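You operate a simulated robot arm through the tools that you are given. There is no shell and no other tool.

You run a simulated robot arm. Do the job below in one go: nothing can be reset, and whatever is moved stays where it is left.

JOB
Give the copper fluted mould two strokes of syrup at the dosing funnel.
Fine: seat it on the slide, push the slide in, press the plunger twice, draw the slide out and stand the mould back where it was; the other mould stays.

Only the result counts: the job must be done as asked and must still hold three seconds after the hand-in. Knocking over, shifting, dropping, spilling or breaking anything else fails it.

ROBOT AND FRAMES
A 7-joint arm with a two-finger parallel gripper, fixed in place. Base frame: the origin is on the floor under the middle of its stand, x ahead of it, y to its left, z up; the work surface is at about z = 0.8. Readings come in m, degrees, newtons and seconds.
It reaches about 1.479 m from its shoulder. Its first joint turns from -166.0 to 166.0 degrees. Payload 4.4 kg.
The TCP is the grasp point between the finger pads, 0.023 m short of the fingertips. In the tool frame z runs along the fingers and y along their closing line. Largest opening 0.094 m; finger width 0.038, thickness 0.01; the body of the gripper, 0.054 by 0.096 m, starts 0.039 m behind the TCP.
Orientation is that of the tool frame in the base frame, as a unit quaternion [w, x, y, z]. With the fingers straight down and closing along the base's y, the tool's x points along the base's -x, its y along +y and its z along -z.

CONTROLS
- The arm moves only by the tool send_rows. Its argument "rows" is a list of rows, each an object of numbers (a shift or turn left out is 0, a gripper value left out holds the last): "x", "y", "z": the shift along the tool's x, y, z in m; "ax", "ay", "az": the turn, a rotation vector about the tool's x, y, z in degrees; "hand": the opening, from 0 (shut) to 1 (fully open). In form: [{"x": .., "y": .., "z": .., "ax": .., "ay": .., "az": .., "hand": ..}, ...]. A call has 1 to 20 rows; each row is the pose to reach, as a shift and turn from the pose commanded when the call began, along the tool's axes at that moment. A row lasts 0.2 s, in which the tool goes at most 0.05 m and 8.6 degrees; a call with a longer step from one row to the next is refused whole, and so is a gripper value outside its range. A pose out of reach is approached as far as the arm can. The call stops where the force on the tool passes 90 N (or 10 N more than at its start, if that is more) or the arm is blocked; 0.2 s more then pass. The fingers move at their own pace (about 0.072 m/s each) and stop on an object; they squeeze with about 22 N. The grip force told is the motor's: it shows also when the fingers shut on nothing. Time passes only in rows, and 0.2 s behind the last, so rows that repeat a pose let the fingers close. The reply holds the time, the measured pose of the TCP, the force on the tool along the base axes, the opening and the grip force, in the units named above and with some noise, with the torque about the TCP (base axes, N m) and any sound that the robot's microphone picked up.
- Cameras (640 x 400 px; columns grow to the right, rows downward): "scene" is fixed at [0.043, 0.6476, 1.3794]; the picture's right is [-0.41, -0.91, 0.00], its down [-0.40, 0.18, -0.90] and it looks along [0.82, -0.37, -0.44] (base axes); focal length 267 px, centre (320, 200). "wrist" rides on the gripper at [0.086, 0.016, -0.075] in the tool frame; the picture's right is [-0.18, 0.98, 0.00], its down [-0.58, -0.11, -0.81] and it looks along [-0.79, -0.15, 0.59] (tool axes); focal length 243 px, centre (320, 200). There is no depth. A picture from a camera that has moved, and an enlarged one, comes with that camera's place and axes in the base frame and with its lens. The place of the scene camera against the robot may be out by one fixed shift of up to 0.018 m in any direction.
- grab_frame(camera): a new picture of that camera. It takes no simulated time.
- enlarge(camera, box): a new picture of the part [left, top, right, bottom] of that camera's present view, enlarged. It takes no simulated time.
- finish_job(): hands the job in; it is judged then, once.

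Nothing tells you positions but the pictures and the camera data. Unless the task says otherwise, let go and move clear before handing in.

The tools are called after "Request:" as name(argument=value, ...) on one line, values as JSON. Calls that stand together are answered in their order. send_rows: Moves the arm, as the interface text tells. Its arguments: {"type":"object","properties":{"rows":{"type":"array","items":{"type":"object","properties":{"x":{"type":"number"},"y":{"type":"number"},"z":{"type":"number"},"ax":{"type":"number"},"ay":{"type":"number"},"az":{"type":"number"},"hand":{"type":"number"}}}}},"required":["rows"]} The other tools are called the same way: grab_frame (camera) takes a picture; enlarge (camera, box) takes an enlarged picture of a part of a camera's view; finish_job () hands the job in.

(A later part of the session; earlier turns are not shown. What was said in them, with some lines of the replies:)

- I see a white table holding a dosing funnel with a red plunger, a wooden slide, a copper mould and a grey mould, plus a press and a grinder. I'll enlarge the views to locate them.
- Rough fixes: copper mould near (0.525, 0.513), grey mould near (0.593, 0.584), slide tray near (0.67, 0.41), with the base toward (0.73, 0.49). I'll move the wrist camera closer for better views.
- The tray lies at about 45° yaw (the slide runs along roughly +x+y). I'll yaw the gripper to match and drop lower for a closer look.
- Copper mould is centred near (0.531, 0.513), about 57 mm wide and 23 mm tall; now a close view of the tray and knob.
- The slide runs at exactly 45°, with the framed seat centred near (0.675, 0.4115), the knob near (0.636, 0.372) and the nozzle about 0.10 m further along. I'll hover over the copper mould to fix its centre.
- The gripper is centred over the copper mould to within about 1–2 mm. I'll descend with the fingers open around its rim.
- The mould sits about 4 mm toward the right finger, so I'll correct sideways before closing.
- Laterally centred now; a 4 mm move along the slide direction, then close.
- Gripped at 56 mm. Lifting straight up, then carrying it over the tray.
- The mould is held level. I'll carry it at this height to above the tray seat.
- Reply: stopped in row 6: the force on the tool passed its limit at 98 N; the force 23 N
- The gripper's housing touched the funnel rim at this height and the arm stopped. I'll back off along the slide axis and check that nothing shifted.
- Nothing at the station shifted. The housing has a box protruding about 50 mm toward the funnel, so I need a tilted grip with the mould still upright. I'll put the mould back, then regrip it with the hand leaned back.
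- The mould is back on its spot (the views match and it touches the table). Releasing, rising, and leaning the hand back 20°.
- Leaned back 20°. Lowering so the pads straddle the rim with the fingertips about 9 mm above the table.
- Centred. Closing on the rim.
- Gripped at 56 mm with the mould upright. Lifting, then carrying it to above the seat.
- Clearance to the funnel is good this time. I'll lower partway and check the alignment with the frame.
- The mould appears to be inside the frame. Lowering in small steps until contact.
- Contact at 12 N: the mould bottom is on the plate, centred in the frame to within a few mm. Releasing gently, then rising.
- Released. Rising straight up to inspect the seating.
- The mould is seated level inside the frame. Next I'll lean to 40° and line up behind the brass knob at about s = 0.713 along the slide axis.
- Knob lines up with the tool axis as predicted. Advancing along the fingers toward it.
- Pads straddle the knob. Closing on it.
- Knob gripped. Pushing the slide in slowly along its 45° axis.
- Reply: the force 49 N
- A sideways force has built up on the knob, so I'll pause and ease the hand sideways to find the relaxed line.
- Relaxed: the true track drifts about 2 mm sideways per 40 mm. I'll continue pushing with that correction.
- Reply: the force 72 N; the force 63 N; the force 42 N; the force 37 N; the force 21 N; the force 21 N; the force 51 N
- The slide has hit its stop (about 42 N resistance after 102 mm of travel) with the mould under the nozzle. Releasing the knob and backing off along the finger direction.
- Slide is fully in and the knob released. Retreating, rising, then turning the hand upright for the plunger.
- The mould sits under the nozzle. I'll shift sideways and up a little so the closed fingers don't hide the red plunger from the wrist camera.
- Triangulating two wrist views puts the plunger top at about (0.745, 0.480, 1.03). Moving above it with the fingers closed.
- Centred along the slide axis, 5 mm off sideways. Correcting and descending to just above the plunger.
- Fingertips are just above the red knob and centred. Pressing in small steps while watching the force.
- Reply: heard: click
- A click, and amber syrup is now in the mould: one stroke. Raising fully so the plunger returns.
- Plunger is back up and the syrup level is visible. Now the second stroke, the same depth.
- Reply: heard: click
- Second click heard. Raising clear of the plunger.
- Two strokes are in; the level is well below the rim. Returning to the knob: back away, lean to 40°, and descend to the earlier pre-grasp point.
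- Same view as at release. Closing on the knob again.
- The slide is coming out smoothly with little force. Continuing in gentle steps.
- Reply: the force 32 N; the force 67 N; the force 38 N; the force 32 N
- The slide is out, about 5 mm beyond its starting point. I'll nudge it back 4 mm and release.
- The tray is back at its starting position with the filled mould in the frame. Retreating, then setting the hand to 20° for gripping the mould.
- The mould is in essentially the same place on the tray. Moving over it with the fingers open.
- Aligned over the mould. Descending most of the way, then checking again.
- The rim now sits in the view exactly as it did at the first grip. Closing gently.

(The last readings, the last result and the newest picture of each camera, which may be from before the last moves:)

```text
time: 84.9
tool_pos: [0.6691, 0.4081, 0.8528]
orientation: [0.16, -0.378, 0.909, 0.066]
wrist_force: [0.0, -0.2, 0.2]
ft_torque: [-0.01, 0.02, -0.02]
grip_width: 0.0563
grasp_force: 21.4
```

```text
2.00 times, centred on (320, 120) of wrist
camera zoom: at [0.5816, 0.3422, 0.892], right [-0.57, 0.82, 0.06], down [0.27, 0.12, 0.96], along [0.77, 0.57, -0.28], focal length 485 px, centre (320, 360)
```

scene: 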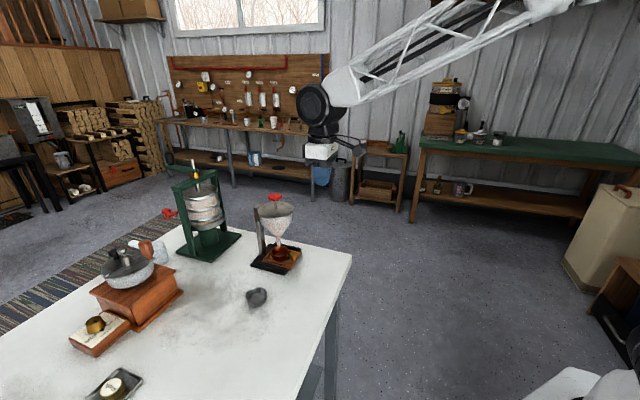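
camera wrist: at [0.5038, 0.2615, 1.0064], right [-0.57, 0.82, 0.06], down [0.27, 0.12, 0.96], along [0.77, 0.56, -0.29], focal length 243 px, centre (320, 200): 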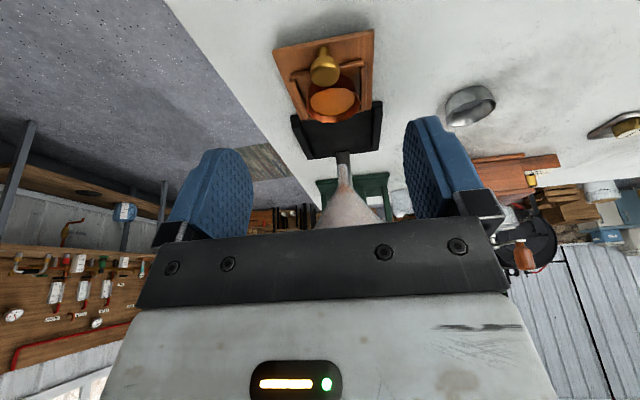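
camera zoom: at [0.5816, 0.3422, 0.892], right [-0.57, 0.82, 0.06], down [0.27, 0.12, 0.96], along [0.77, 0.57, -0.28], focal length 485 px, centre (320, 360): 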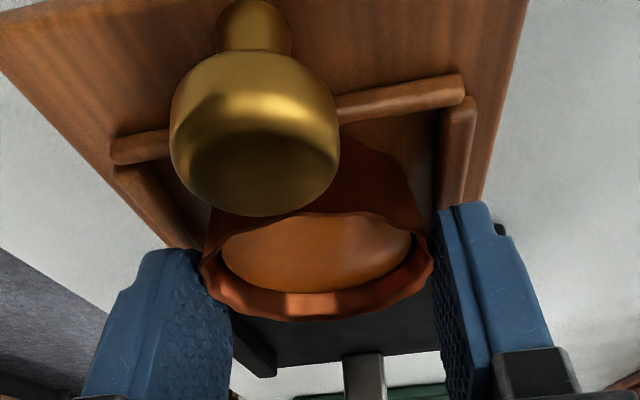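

Gripped at 56 mm. Lifting slowly and vertically.

Request:
send_rows(rows=[{"x": -0.001, "z": -0.0028, "hand": 0}, {"x": -0.0027, "z": -0.0075, "hand": 0}, {"x": -0.0051, "z": -0.0141, "hand": 0}, {"x": -0.0075, "z": -0.0207, "hand": 0}, {"x": -0.0086, "z": -0.0235, "hand": 0}, {"x": -0.0086, "z": -0.0235, "hand": 0}])

Request:
enlarge(camera="scene", box=[280, 220, 340, 280])

Request:
enlarge(camera="wrist", box=[200, 20, 440, 220])

```text
time: 86.3
tool_pos: [0.669, 0.4083, 0.8781]
orientation: [0.16, -0.378, 0.909, 0.066]
wrist_force: [0.1, -0.2, -1.5]
ft_torque: [-0.01, 0.0, 0.01]
grip_width: 0.0562
grasp_force: 21.8
```

```text
6.67 times, centred on (310, 250) of scene
camera zoom: at [0.043, 0.6476, 1.3794], right [-0.41, -0.91, 0.0], down [-0.4, 0.18, -0.9], along [0.82, -0.37, -0.44], focal length 1782 px, centre (387, -133)
```

zoom: 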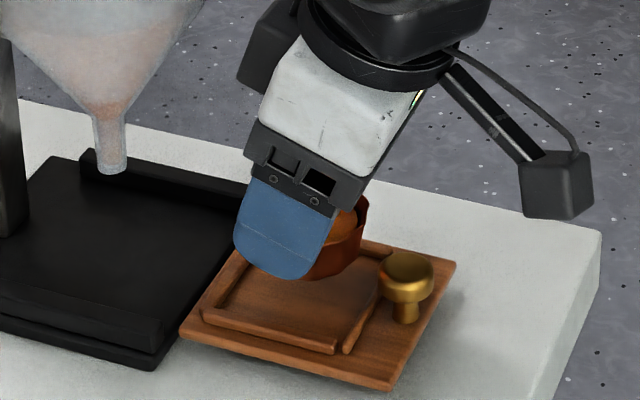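

```text
2.00 times, centred on (320, 120) of wrist
camera zoom: at [0.5825, 0.342, 0.9172], right [-0.57, 0.82, 0.06], down [0.27, 0.12, 0.96], along [0.77, 0.57, -0.28], focal length 485 px, centre (320, 360)
```

zoom: 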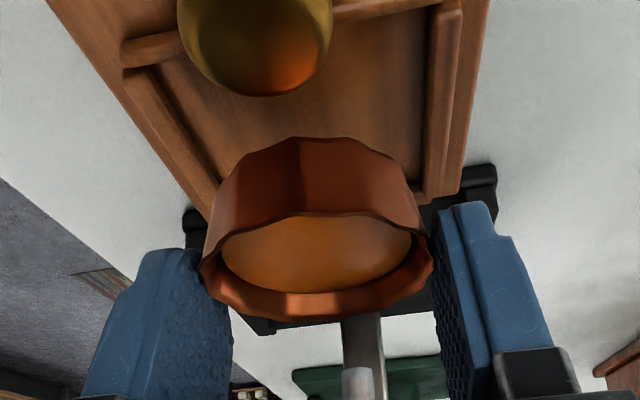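

Held upright and level. Raising a bit more and carrying it smoothly back over its original spot.

Request:
send_rows(rows=[{"x": -0.002, "z": -0.0056, "hand": 0}, {"x": -0.0055, "z": -0.015, "hand": 0}, {"x": -0.0088, "z": -0.0242, "hand": 0}, {"x": -0.0103, "z": -0.0282, "hand": 0}, {"x": -0.0092, "y": 0.008, "z": -0.0286, "hand": 0}, {"x": -0.0071, "y": 0.024, "z": -0.0294, "hand": 0}, {"x": -0.0041, "y": 0.046, "z": -0.0305, "hand": 0}, {"x": -0.0009, "y": 0.07, "z": -0.0316, "hand": 0}, {"x": 0.0024, "y": 0.094, "z": -0.0328, "hand": 0}, {"x": 0.0056, "y": 0.118, "z": -0.034, "hand": 0}, {"x": 0.0086, "y": 0.14, "z": -0.0351, "hand": 0}, {"x": 0.0107, "y": 0.156, "z": -0.0359, "hand": 0}, {"x": 0.0122, "y": 0.167, "z": -0.0364, "hand": 0}, {"x": 0.0128, "y": 0.1712, "z": -0.0366, "hand": 0}, {"x": 0.0128, "y": 0.1712, "z": -0.0366, "hand": 0}])

Request:
enlarge(camera="wrist", box=[200, 20, 440, 220])

Request:
enlarge(camera="scene", box=[240, 200, 340, 335])

```text
time: 89.5
tool_pos: [0.5327, 0.5127, 0.9074]
orientation: [0.161, -0.378, 0.909, 0.066]
wrist_force: [-0.9, -0.9, -0.9]
ft_torque: [0.01, 0.03, 0.01]
grip_width: 0.056
grasp_force: 21.9
```

```text
2.00 times, centred on (320, 120) of wrist
camera zoom: at [0.4458, 0.4463, 0.9473], right [-0.57, 0.82, 0.06], down [0.27, 0.12, 0.96], along [0.77, 0.57, -0.28], focal length 485 px, centre (320, 360)
```

zoom: 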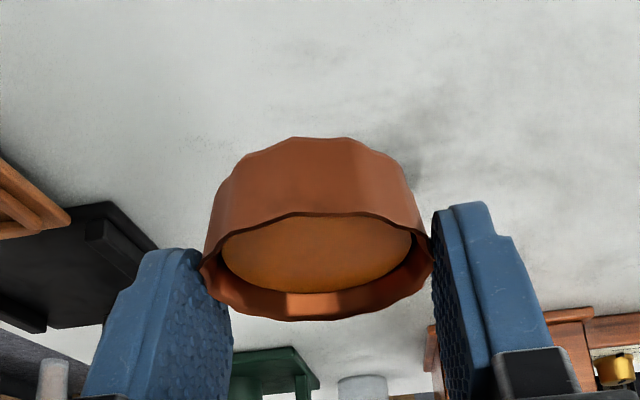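

```text
2.96 times, centred on (290, 268) of scene
camera zoom: at [0.043, 0.6476, 1.3794], right [-0.41, -0.91, 0.0], down [-0.4, 0.18, -0.9], along [0.82, -0.37, -0.44], focal length 792 px, centre (409, 0)
```

zoom: 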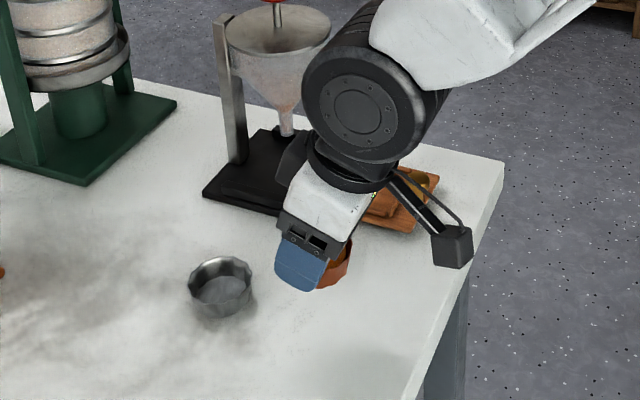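

Request:
send_rows(rows=[{"x": 0.003, "z": 0.0085, "hand": 0}, {"x": 0.008, "z": 0.022, "hand": 0}, {"x": 0.0135, "z": 0.036, "hand": 0}, {"x": 0.0185, "z": 0.049, "hand": 0}, {"x": 0.0216, "z": 0.0565, "hand": 0}, {"x": 0.0216, "z": 0.0565, "hand": 0}])

Request:
enlarge(camera="wrist", box=[200, 40, 460, 230])

Request:
enlarge(camera="scene", box=[240, 235, 340, 335])

```text
time: 90.9
tool_pos: [0.5303, 0.5118, 0.847]
orientation: [0.162, -0.378, 0.909, 0.066]
wrist_force: [-0.4, -0.5, 0.2]
ft_torque: [0.02, 0.02, 0.05]
grip_width: 0.0562
grasp_force: 22.6
```

```text
2.11 times, centred on (330, 135) of wrist
camera zoom: at [0.4449, 0.4457, 0.8868], right [-0.57, 0.82, 0.06], down [0.27, 0.12, 0.96], along [0.77, 0.57, -0.28], focal length 511 px, centre (299, 337)
```

zoom: 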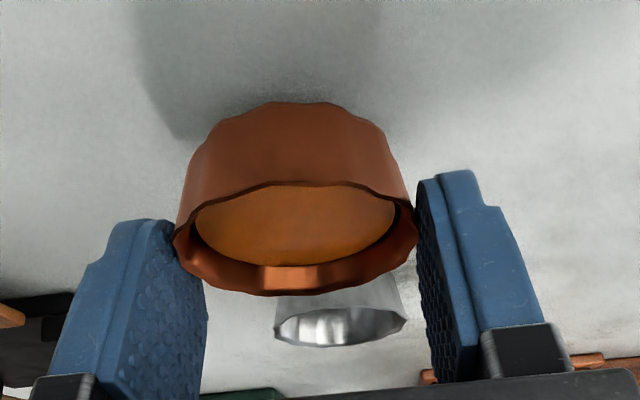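

```text
4.00 times, centred on (290, 285) of scene
camera zoom: at [0.043, 0.6476, 1.3794], right [-0.41, -0.91, 0.0], down [-0.4, 0.18, -0.9], along [0.82, -0.37, -0.44], focal length 1070 px, centre (440, -140)
```

zoom: 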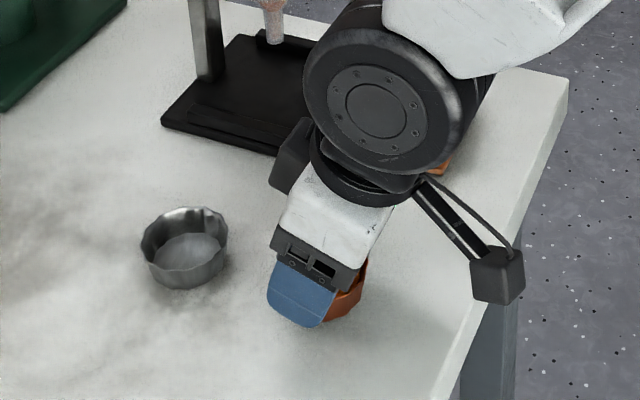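

Request:
send_rows(rows=[{"x": 0.0009, "z": 0.0025, "hand": 0}, {"x": 0.0019, "z": 0.0052, "hand": 0}, {"x": 0.0027, "z": 0.0075, "hand": 0}, {"x": 0.0027, "z": 0.0075, "hand": 0}])

Request:
enlarge(camera="wrist", box=[200, 40, 460, 230])

```text
time: 91.9
tool_pos: [0.5317, 0.5109, 0.8388]
orientation: [0.161, -0.377, 0.91, 0.066]
wrist_force: [0.3, -0.2, 0.2]
ft_torque: [0.0, 0.02, 0.01]
grip_width: 0.0562
grasp_force: 21.8
```

```text
2.11 times, centred on (330, 135) of wrist
camera zoom: at [0.4451, 0.4457, 0.8783], right [-0.57, 0.82, 0.06], down [0.27, 0.12, 0.96], along [0.77, 0.57, -0.28], focal length 511 px, centre (299, 337)
```

zoom: 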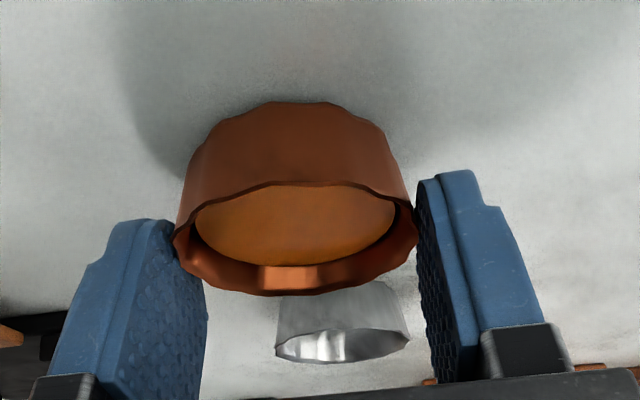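

Request:
send_rows(rows=[{"x": 0.0003, "y": 0.0008, "z": 0.0009, "hand": 0}, {"x": 0.0006, "y": 0.0015, "z": 0.0016, "hand": 0}, {"x": 0.0006, "y": 0.0015, "z": 0.0016, "hand": 0}])

Request:
enlarge(camera="wrist", box=[200, 40, 460, 230])

```text
time: 92.7
tool_pos: [0.531, 0.5125, 0.837]
orientation: [0.161, -0.377, 0.91, 0.066]
wrist_force: [-0.1, -0.9, -0.4]
ft_torque: [0.02, 0.02, -0.04]
grip_width: 0.0559
grasp_force: 22.1
```

```text
2.11 times, centred on (330, 135) of wrist
camera zoom: at [0.4433, 0.4465, 0.8768], right [-0.57, 0.82, 0.06], down [0.27, 0.12, 0.96], along [0.77, 0.57, -0.28], focal length 511 px, centre (299, 337)
```

zoom: 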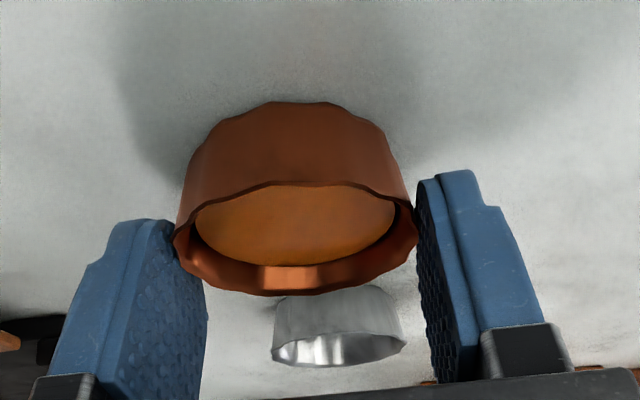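

Request:
send_rows(rows=[{"x": 0.0003, "z": 0.0009, "hand": 0}, {"x": 0.0003, "z": 0.0009, "hand": 0}])

```text
time: 93.3
tool_pos: [0.5297, 0.5111, 0.8361]
orientation: [0.16, -0.377, 0.91, 0.066]
wrist_force: [-0.1, 0.1, -0.1]
ft_torque: [-0.04, -0.01, 0.0]
grip_width: 0.0561
grasp_force: 22.2
```

Request:
send_rows(rows=[{"x": 0.0003, "z": 0.0009, "hand": 0}, {"x": 0.0003, "z": 0.0009, "hand": 0}])

Request:
enlarge(camera="wrist", box=[200, 40, 460, 230])

```text
time: 93.9
tool_pos: [0.5312, 0.5116, 0.8355]
orientation: [0.161, -0.376, 0.91, 0.065]
wrist_force: [0.4, -0.5, 2.2]
ft_torque: [-0.04, 0.01, -0.02]
grip_width: 0.056
grasp_force: 22.6
```

```text
2.11 times, centred on (330, 135) of wrist
camera zoom: at [0.4436, 0.4458, 0.8754], right [-0.57, 0.82, 0.06], down [0.27, 0.12, 0.96], along [0.77, 0.57, -0.28], focal length 511 px, centre (299, 337)
```

zoom: 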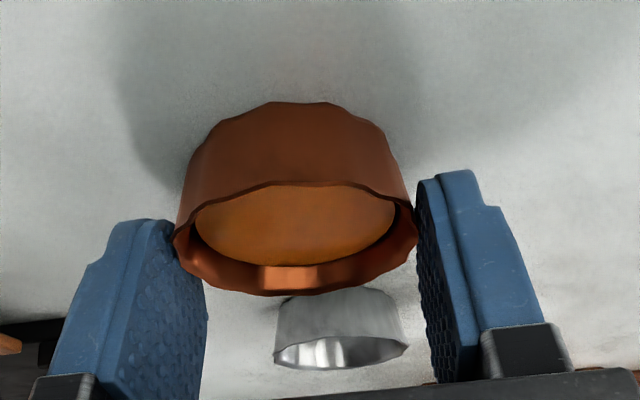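

Contact is beginning and the view matches the original pick. A hair lower, then release gently.

Request:
send_rows(rows=[{"x": 0.0002, "y": 0.0005, "z": 0.0005, "hand": 0}, {"x": 0.0002, "y": 0.0005, "z": 0.0005, "hand": 0}])

```text
time: 94.5
tool_pos: [0.5308, 0.5124, 0.8355]
orientation: [0.161, -0.378, 0.91, 0.066]
wrist_force: [1.0, -2.4, 10.0]
ft_torque: [-0.03, 0.04, -0.04]
grip_width: 0.0564
grasp_force: 22.3
```

Request:
send_rows(rows=[{"hand": 0.62}, {"hand": 0.66}, {"hand": 0.7}, {"hand": 0.8}, {"hand": 0.95}, {"hand": 0.95}])

Request:
enlarge(camera="wrist", box=[200, 40, 460, 230])

```text
time: 95.9
tool_pos: [0.5303, 0.5125, 0.8356]
orientation: [0.161, -0.377, 0.91, 0.066]
wrist_force: [-0.2, -0.1, 0.4]
ft_torque: [0.03, 0.02, -0.03]
grip_width: 0.0892
grasp_force: 0.0
```

```text
2.11 times, centred on (330, 135) of wrist
camera zoom: at [0.4435, 0.4467, 0.8748], right [-0.57, 0.82, 0.06], down [0.27, 0.12, 0.96], along [0.77, 0.57, -0.28], focal length 511 px, centre (299, 337)
```

zoom: 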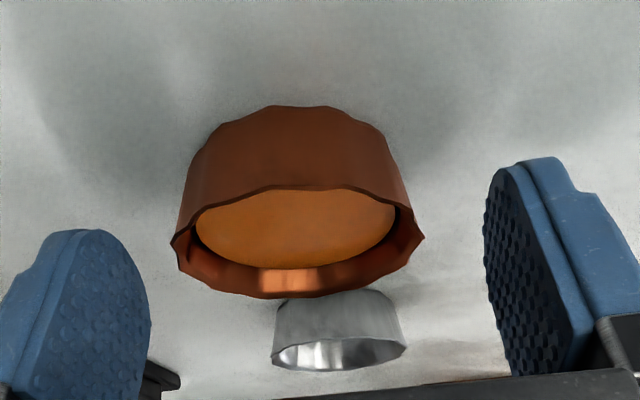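

The mould stands upright on its original spot. Rising straight up and clear.

Request:
send_rows(rows=[{"x": -0.005, "z": -0.014, "hand": 0.95}, {"x": -0.0137, "z": -0.0376, "hand": 0.95}, {"x": -0.0274, "z": -0.0752, "hand": 0.95}, {"x": -0.0445, "z": -0.1222, "hand": 0.95}, {"x": -0.0616, "z": -0.1692, "hand": 0.95}, {"x": -0.0616, "z": -0.1692, "hand": 0.95}])

Request:
grab_frame(camera="scene")

Request:
enlarge(camera="scene", box=[220, 180, 360, 330])

```text
time: 97.3
tool_pos: [0.5271, 0.5139, 1.0161]
orientation: [0.161, -0.378, 0.909, 0.066]
wrist_force: [0.0, 0.2, 0.2]
ft_torque: [-0.02, -0.02, 0.01]
grip_width: 0.0897
grasp_force: 0.0
```

```text
taken
```

scene: 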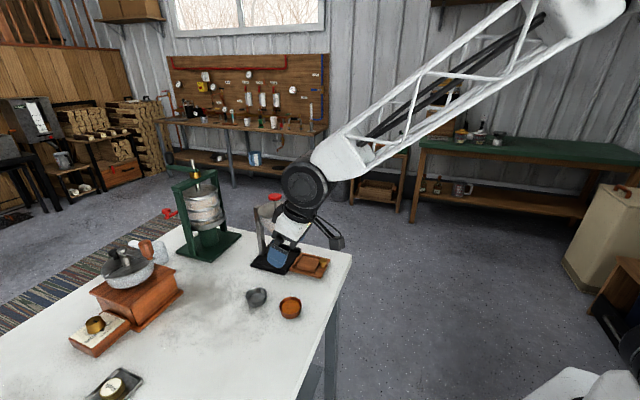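

```text
2.67 times, centred on (290, 255) of scene
camera zoom: at [0.043, 0.6476, 1.3794], right [-0.41, -0.91, 0.0], down [-0.4, 0.18, -0.9], along [0.82, -0.37, -0.44], focal length 713 px, centre (400, 53)
```

zoom: 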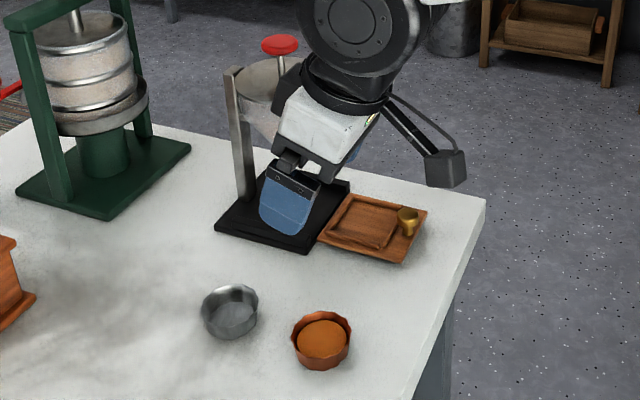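

Everything matches the starting picture: the copper mould is filled on its spot, the grey mould is untouched, the slide is out and the plunger is up. I'll back the arm a little further away, then hand in.

Request:
send_rows(rows=[{"x": 0.01, "z": -0.035, "hand": 0.95}, {"x": 0.02, "z": -0.07, "hand": 0.95}, {"x": 0.02, "z": -0.07, "hand": 0.95}])

Request:
enlarge(camera="scene", box=[220, 180, 360, 330])

```text
time: 98.1
tool_pos: [0.4971, 0.4813, 1.0747]
orientation: [0.16, -0.378, 0.91, 0.066]
wrist_force: [-0.5, 0.2, 1.2]
ft_torque: [0.0, 0.0, 0.0]
grip_width: 0.0894
grasp_force: 0.1
```

```text
2.67 times, centred on (290, 255) of scene
camera zoom: at [0.043, 0.6476, 1.3794], right [-0.41, -0.91, 0.0], down [-0.4, 0.18, -0.9], along [0.82, -0.37, -0.44], focal length 713 px, centre (400, 53)
```

zoom: 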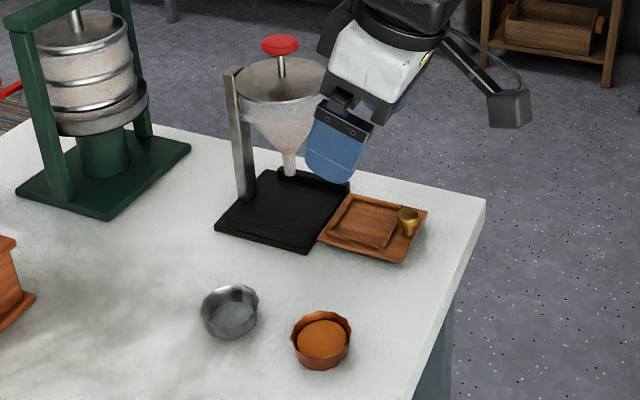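

The final picture shows the filled copper mould on its spot, the slide out, the plunger up, the other mould unmoved and the arm clear. Handing in.

Request:
finish_job()

```text
The job is handed in.
```

The copper mould has its two strokes of syrup and is standing back on its original spot, upright. Each plunger press gave a click, and the syrup level rose both times. The slide is drawn out to where it started, the plunger is up, and the grey mould was not touched. In the last picture, everything else matches the starting view.

**Funnel contact:** on my first try at seating the mould, the gripper housing bumped the funnel rim and the arm stopped at 98 N. I backed off and compared pictures, and the station had not shifted. I then put the mould back, regripped it with the hand leaned over, and had no further contact.

**Sideways force on the slide:** pushing and pulling the slide put up to about 70 N of sideways force on its knob. I corrected for this step by step, and nothing moved out of place.
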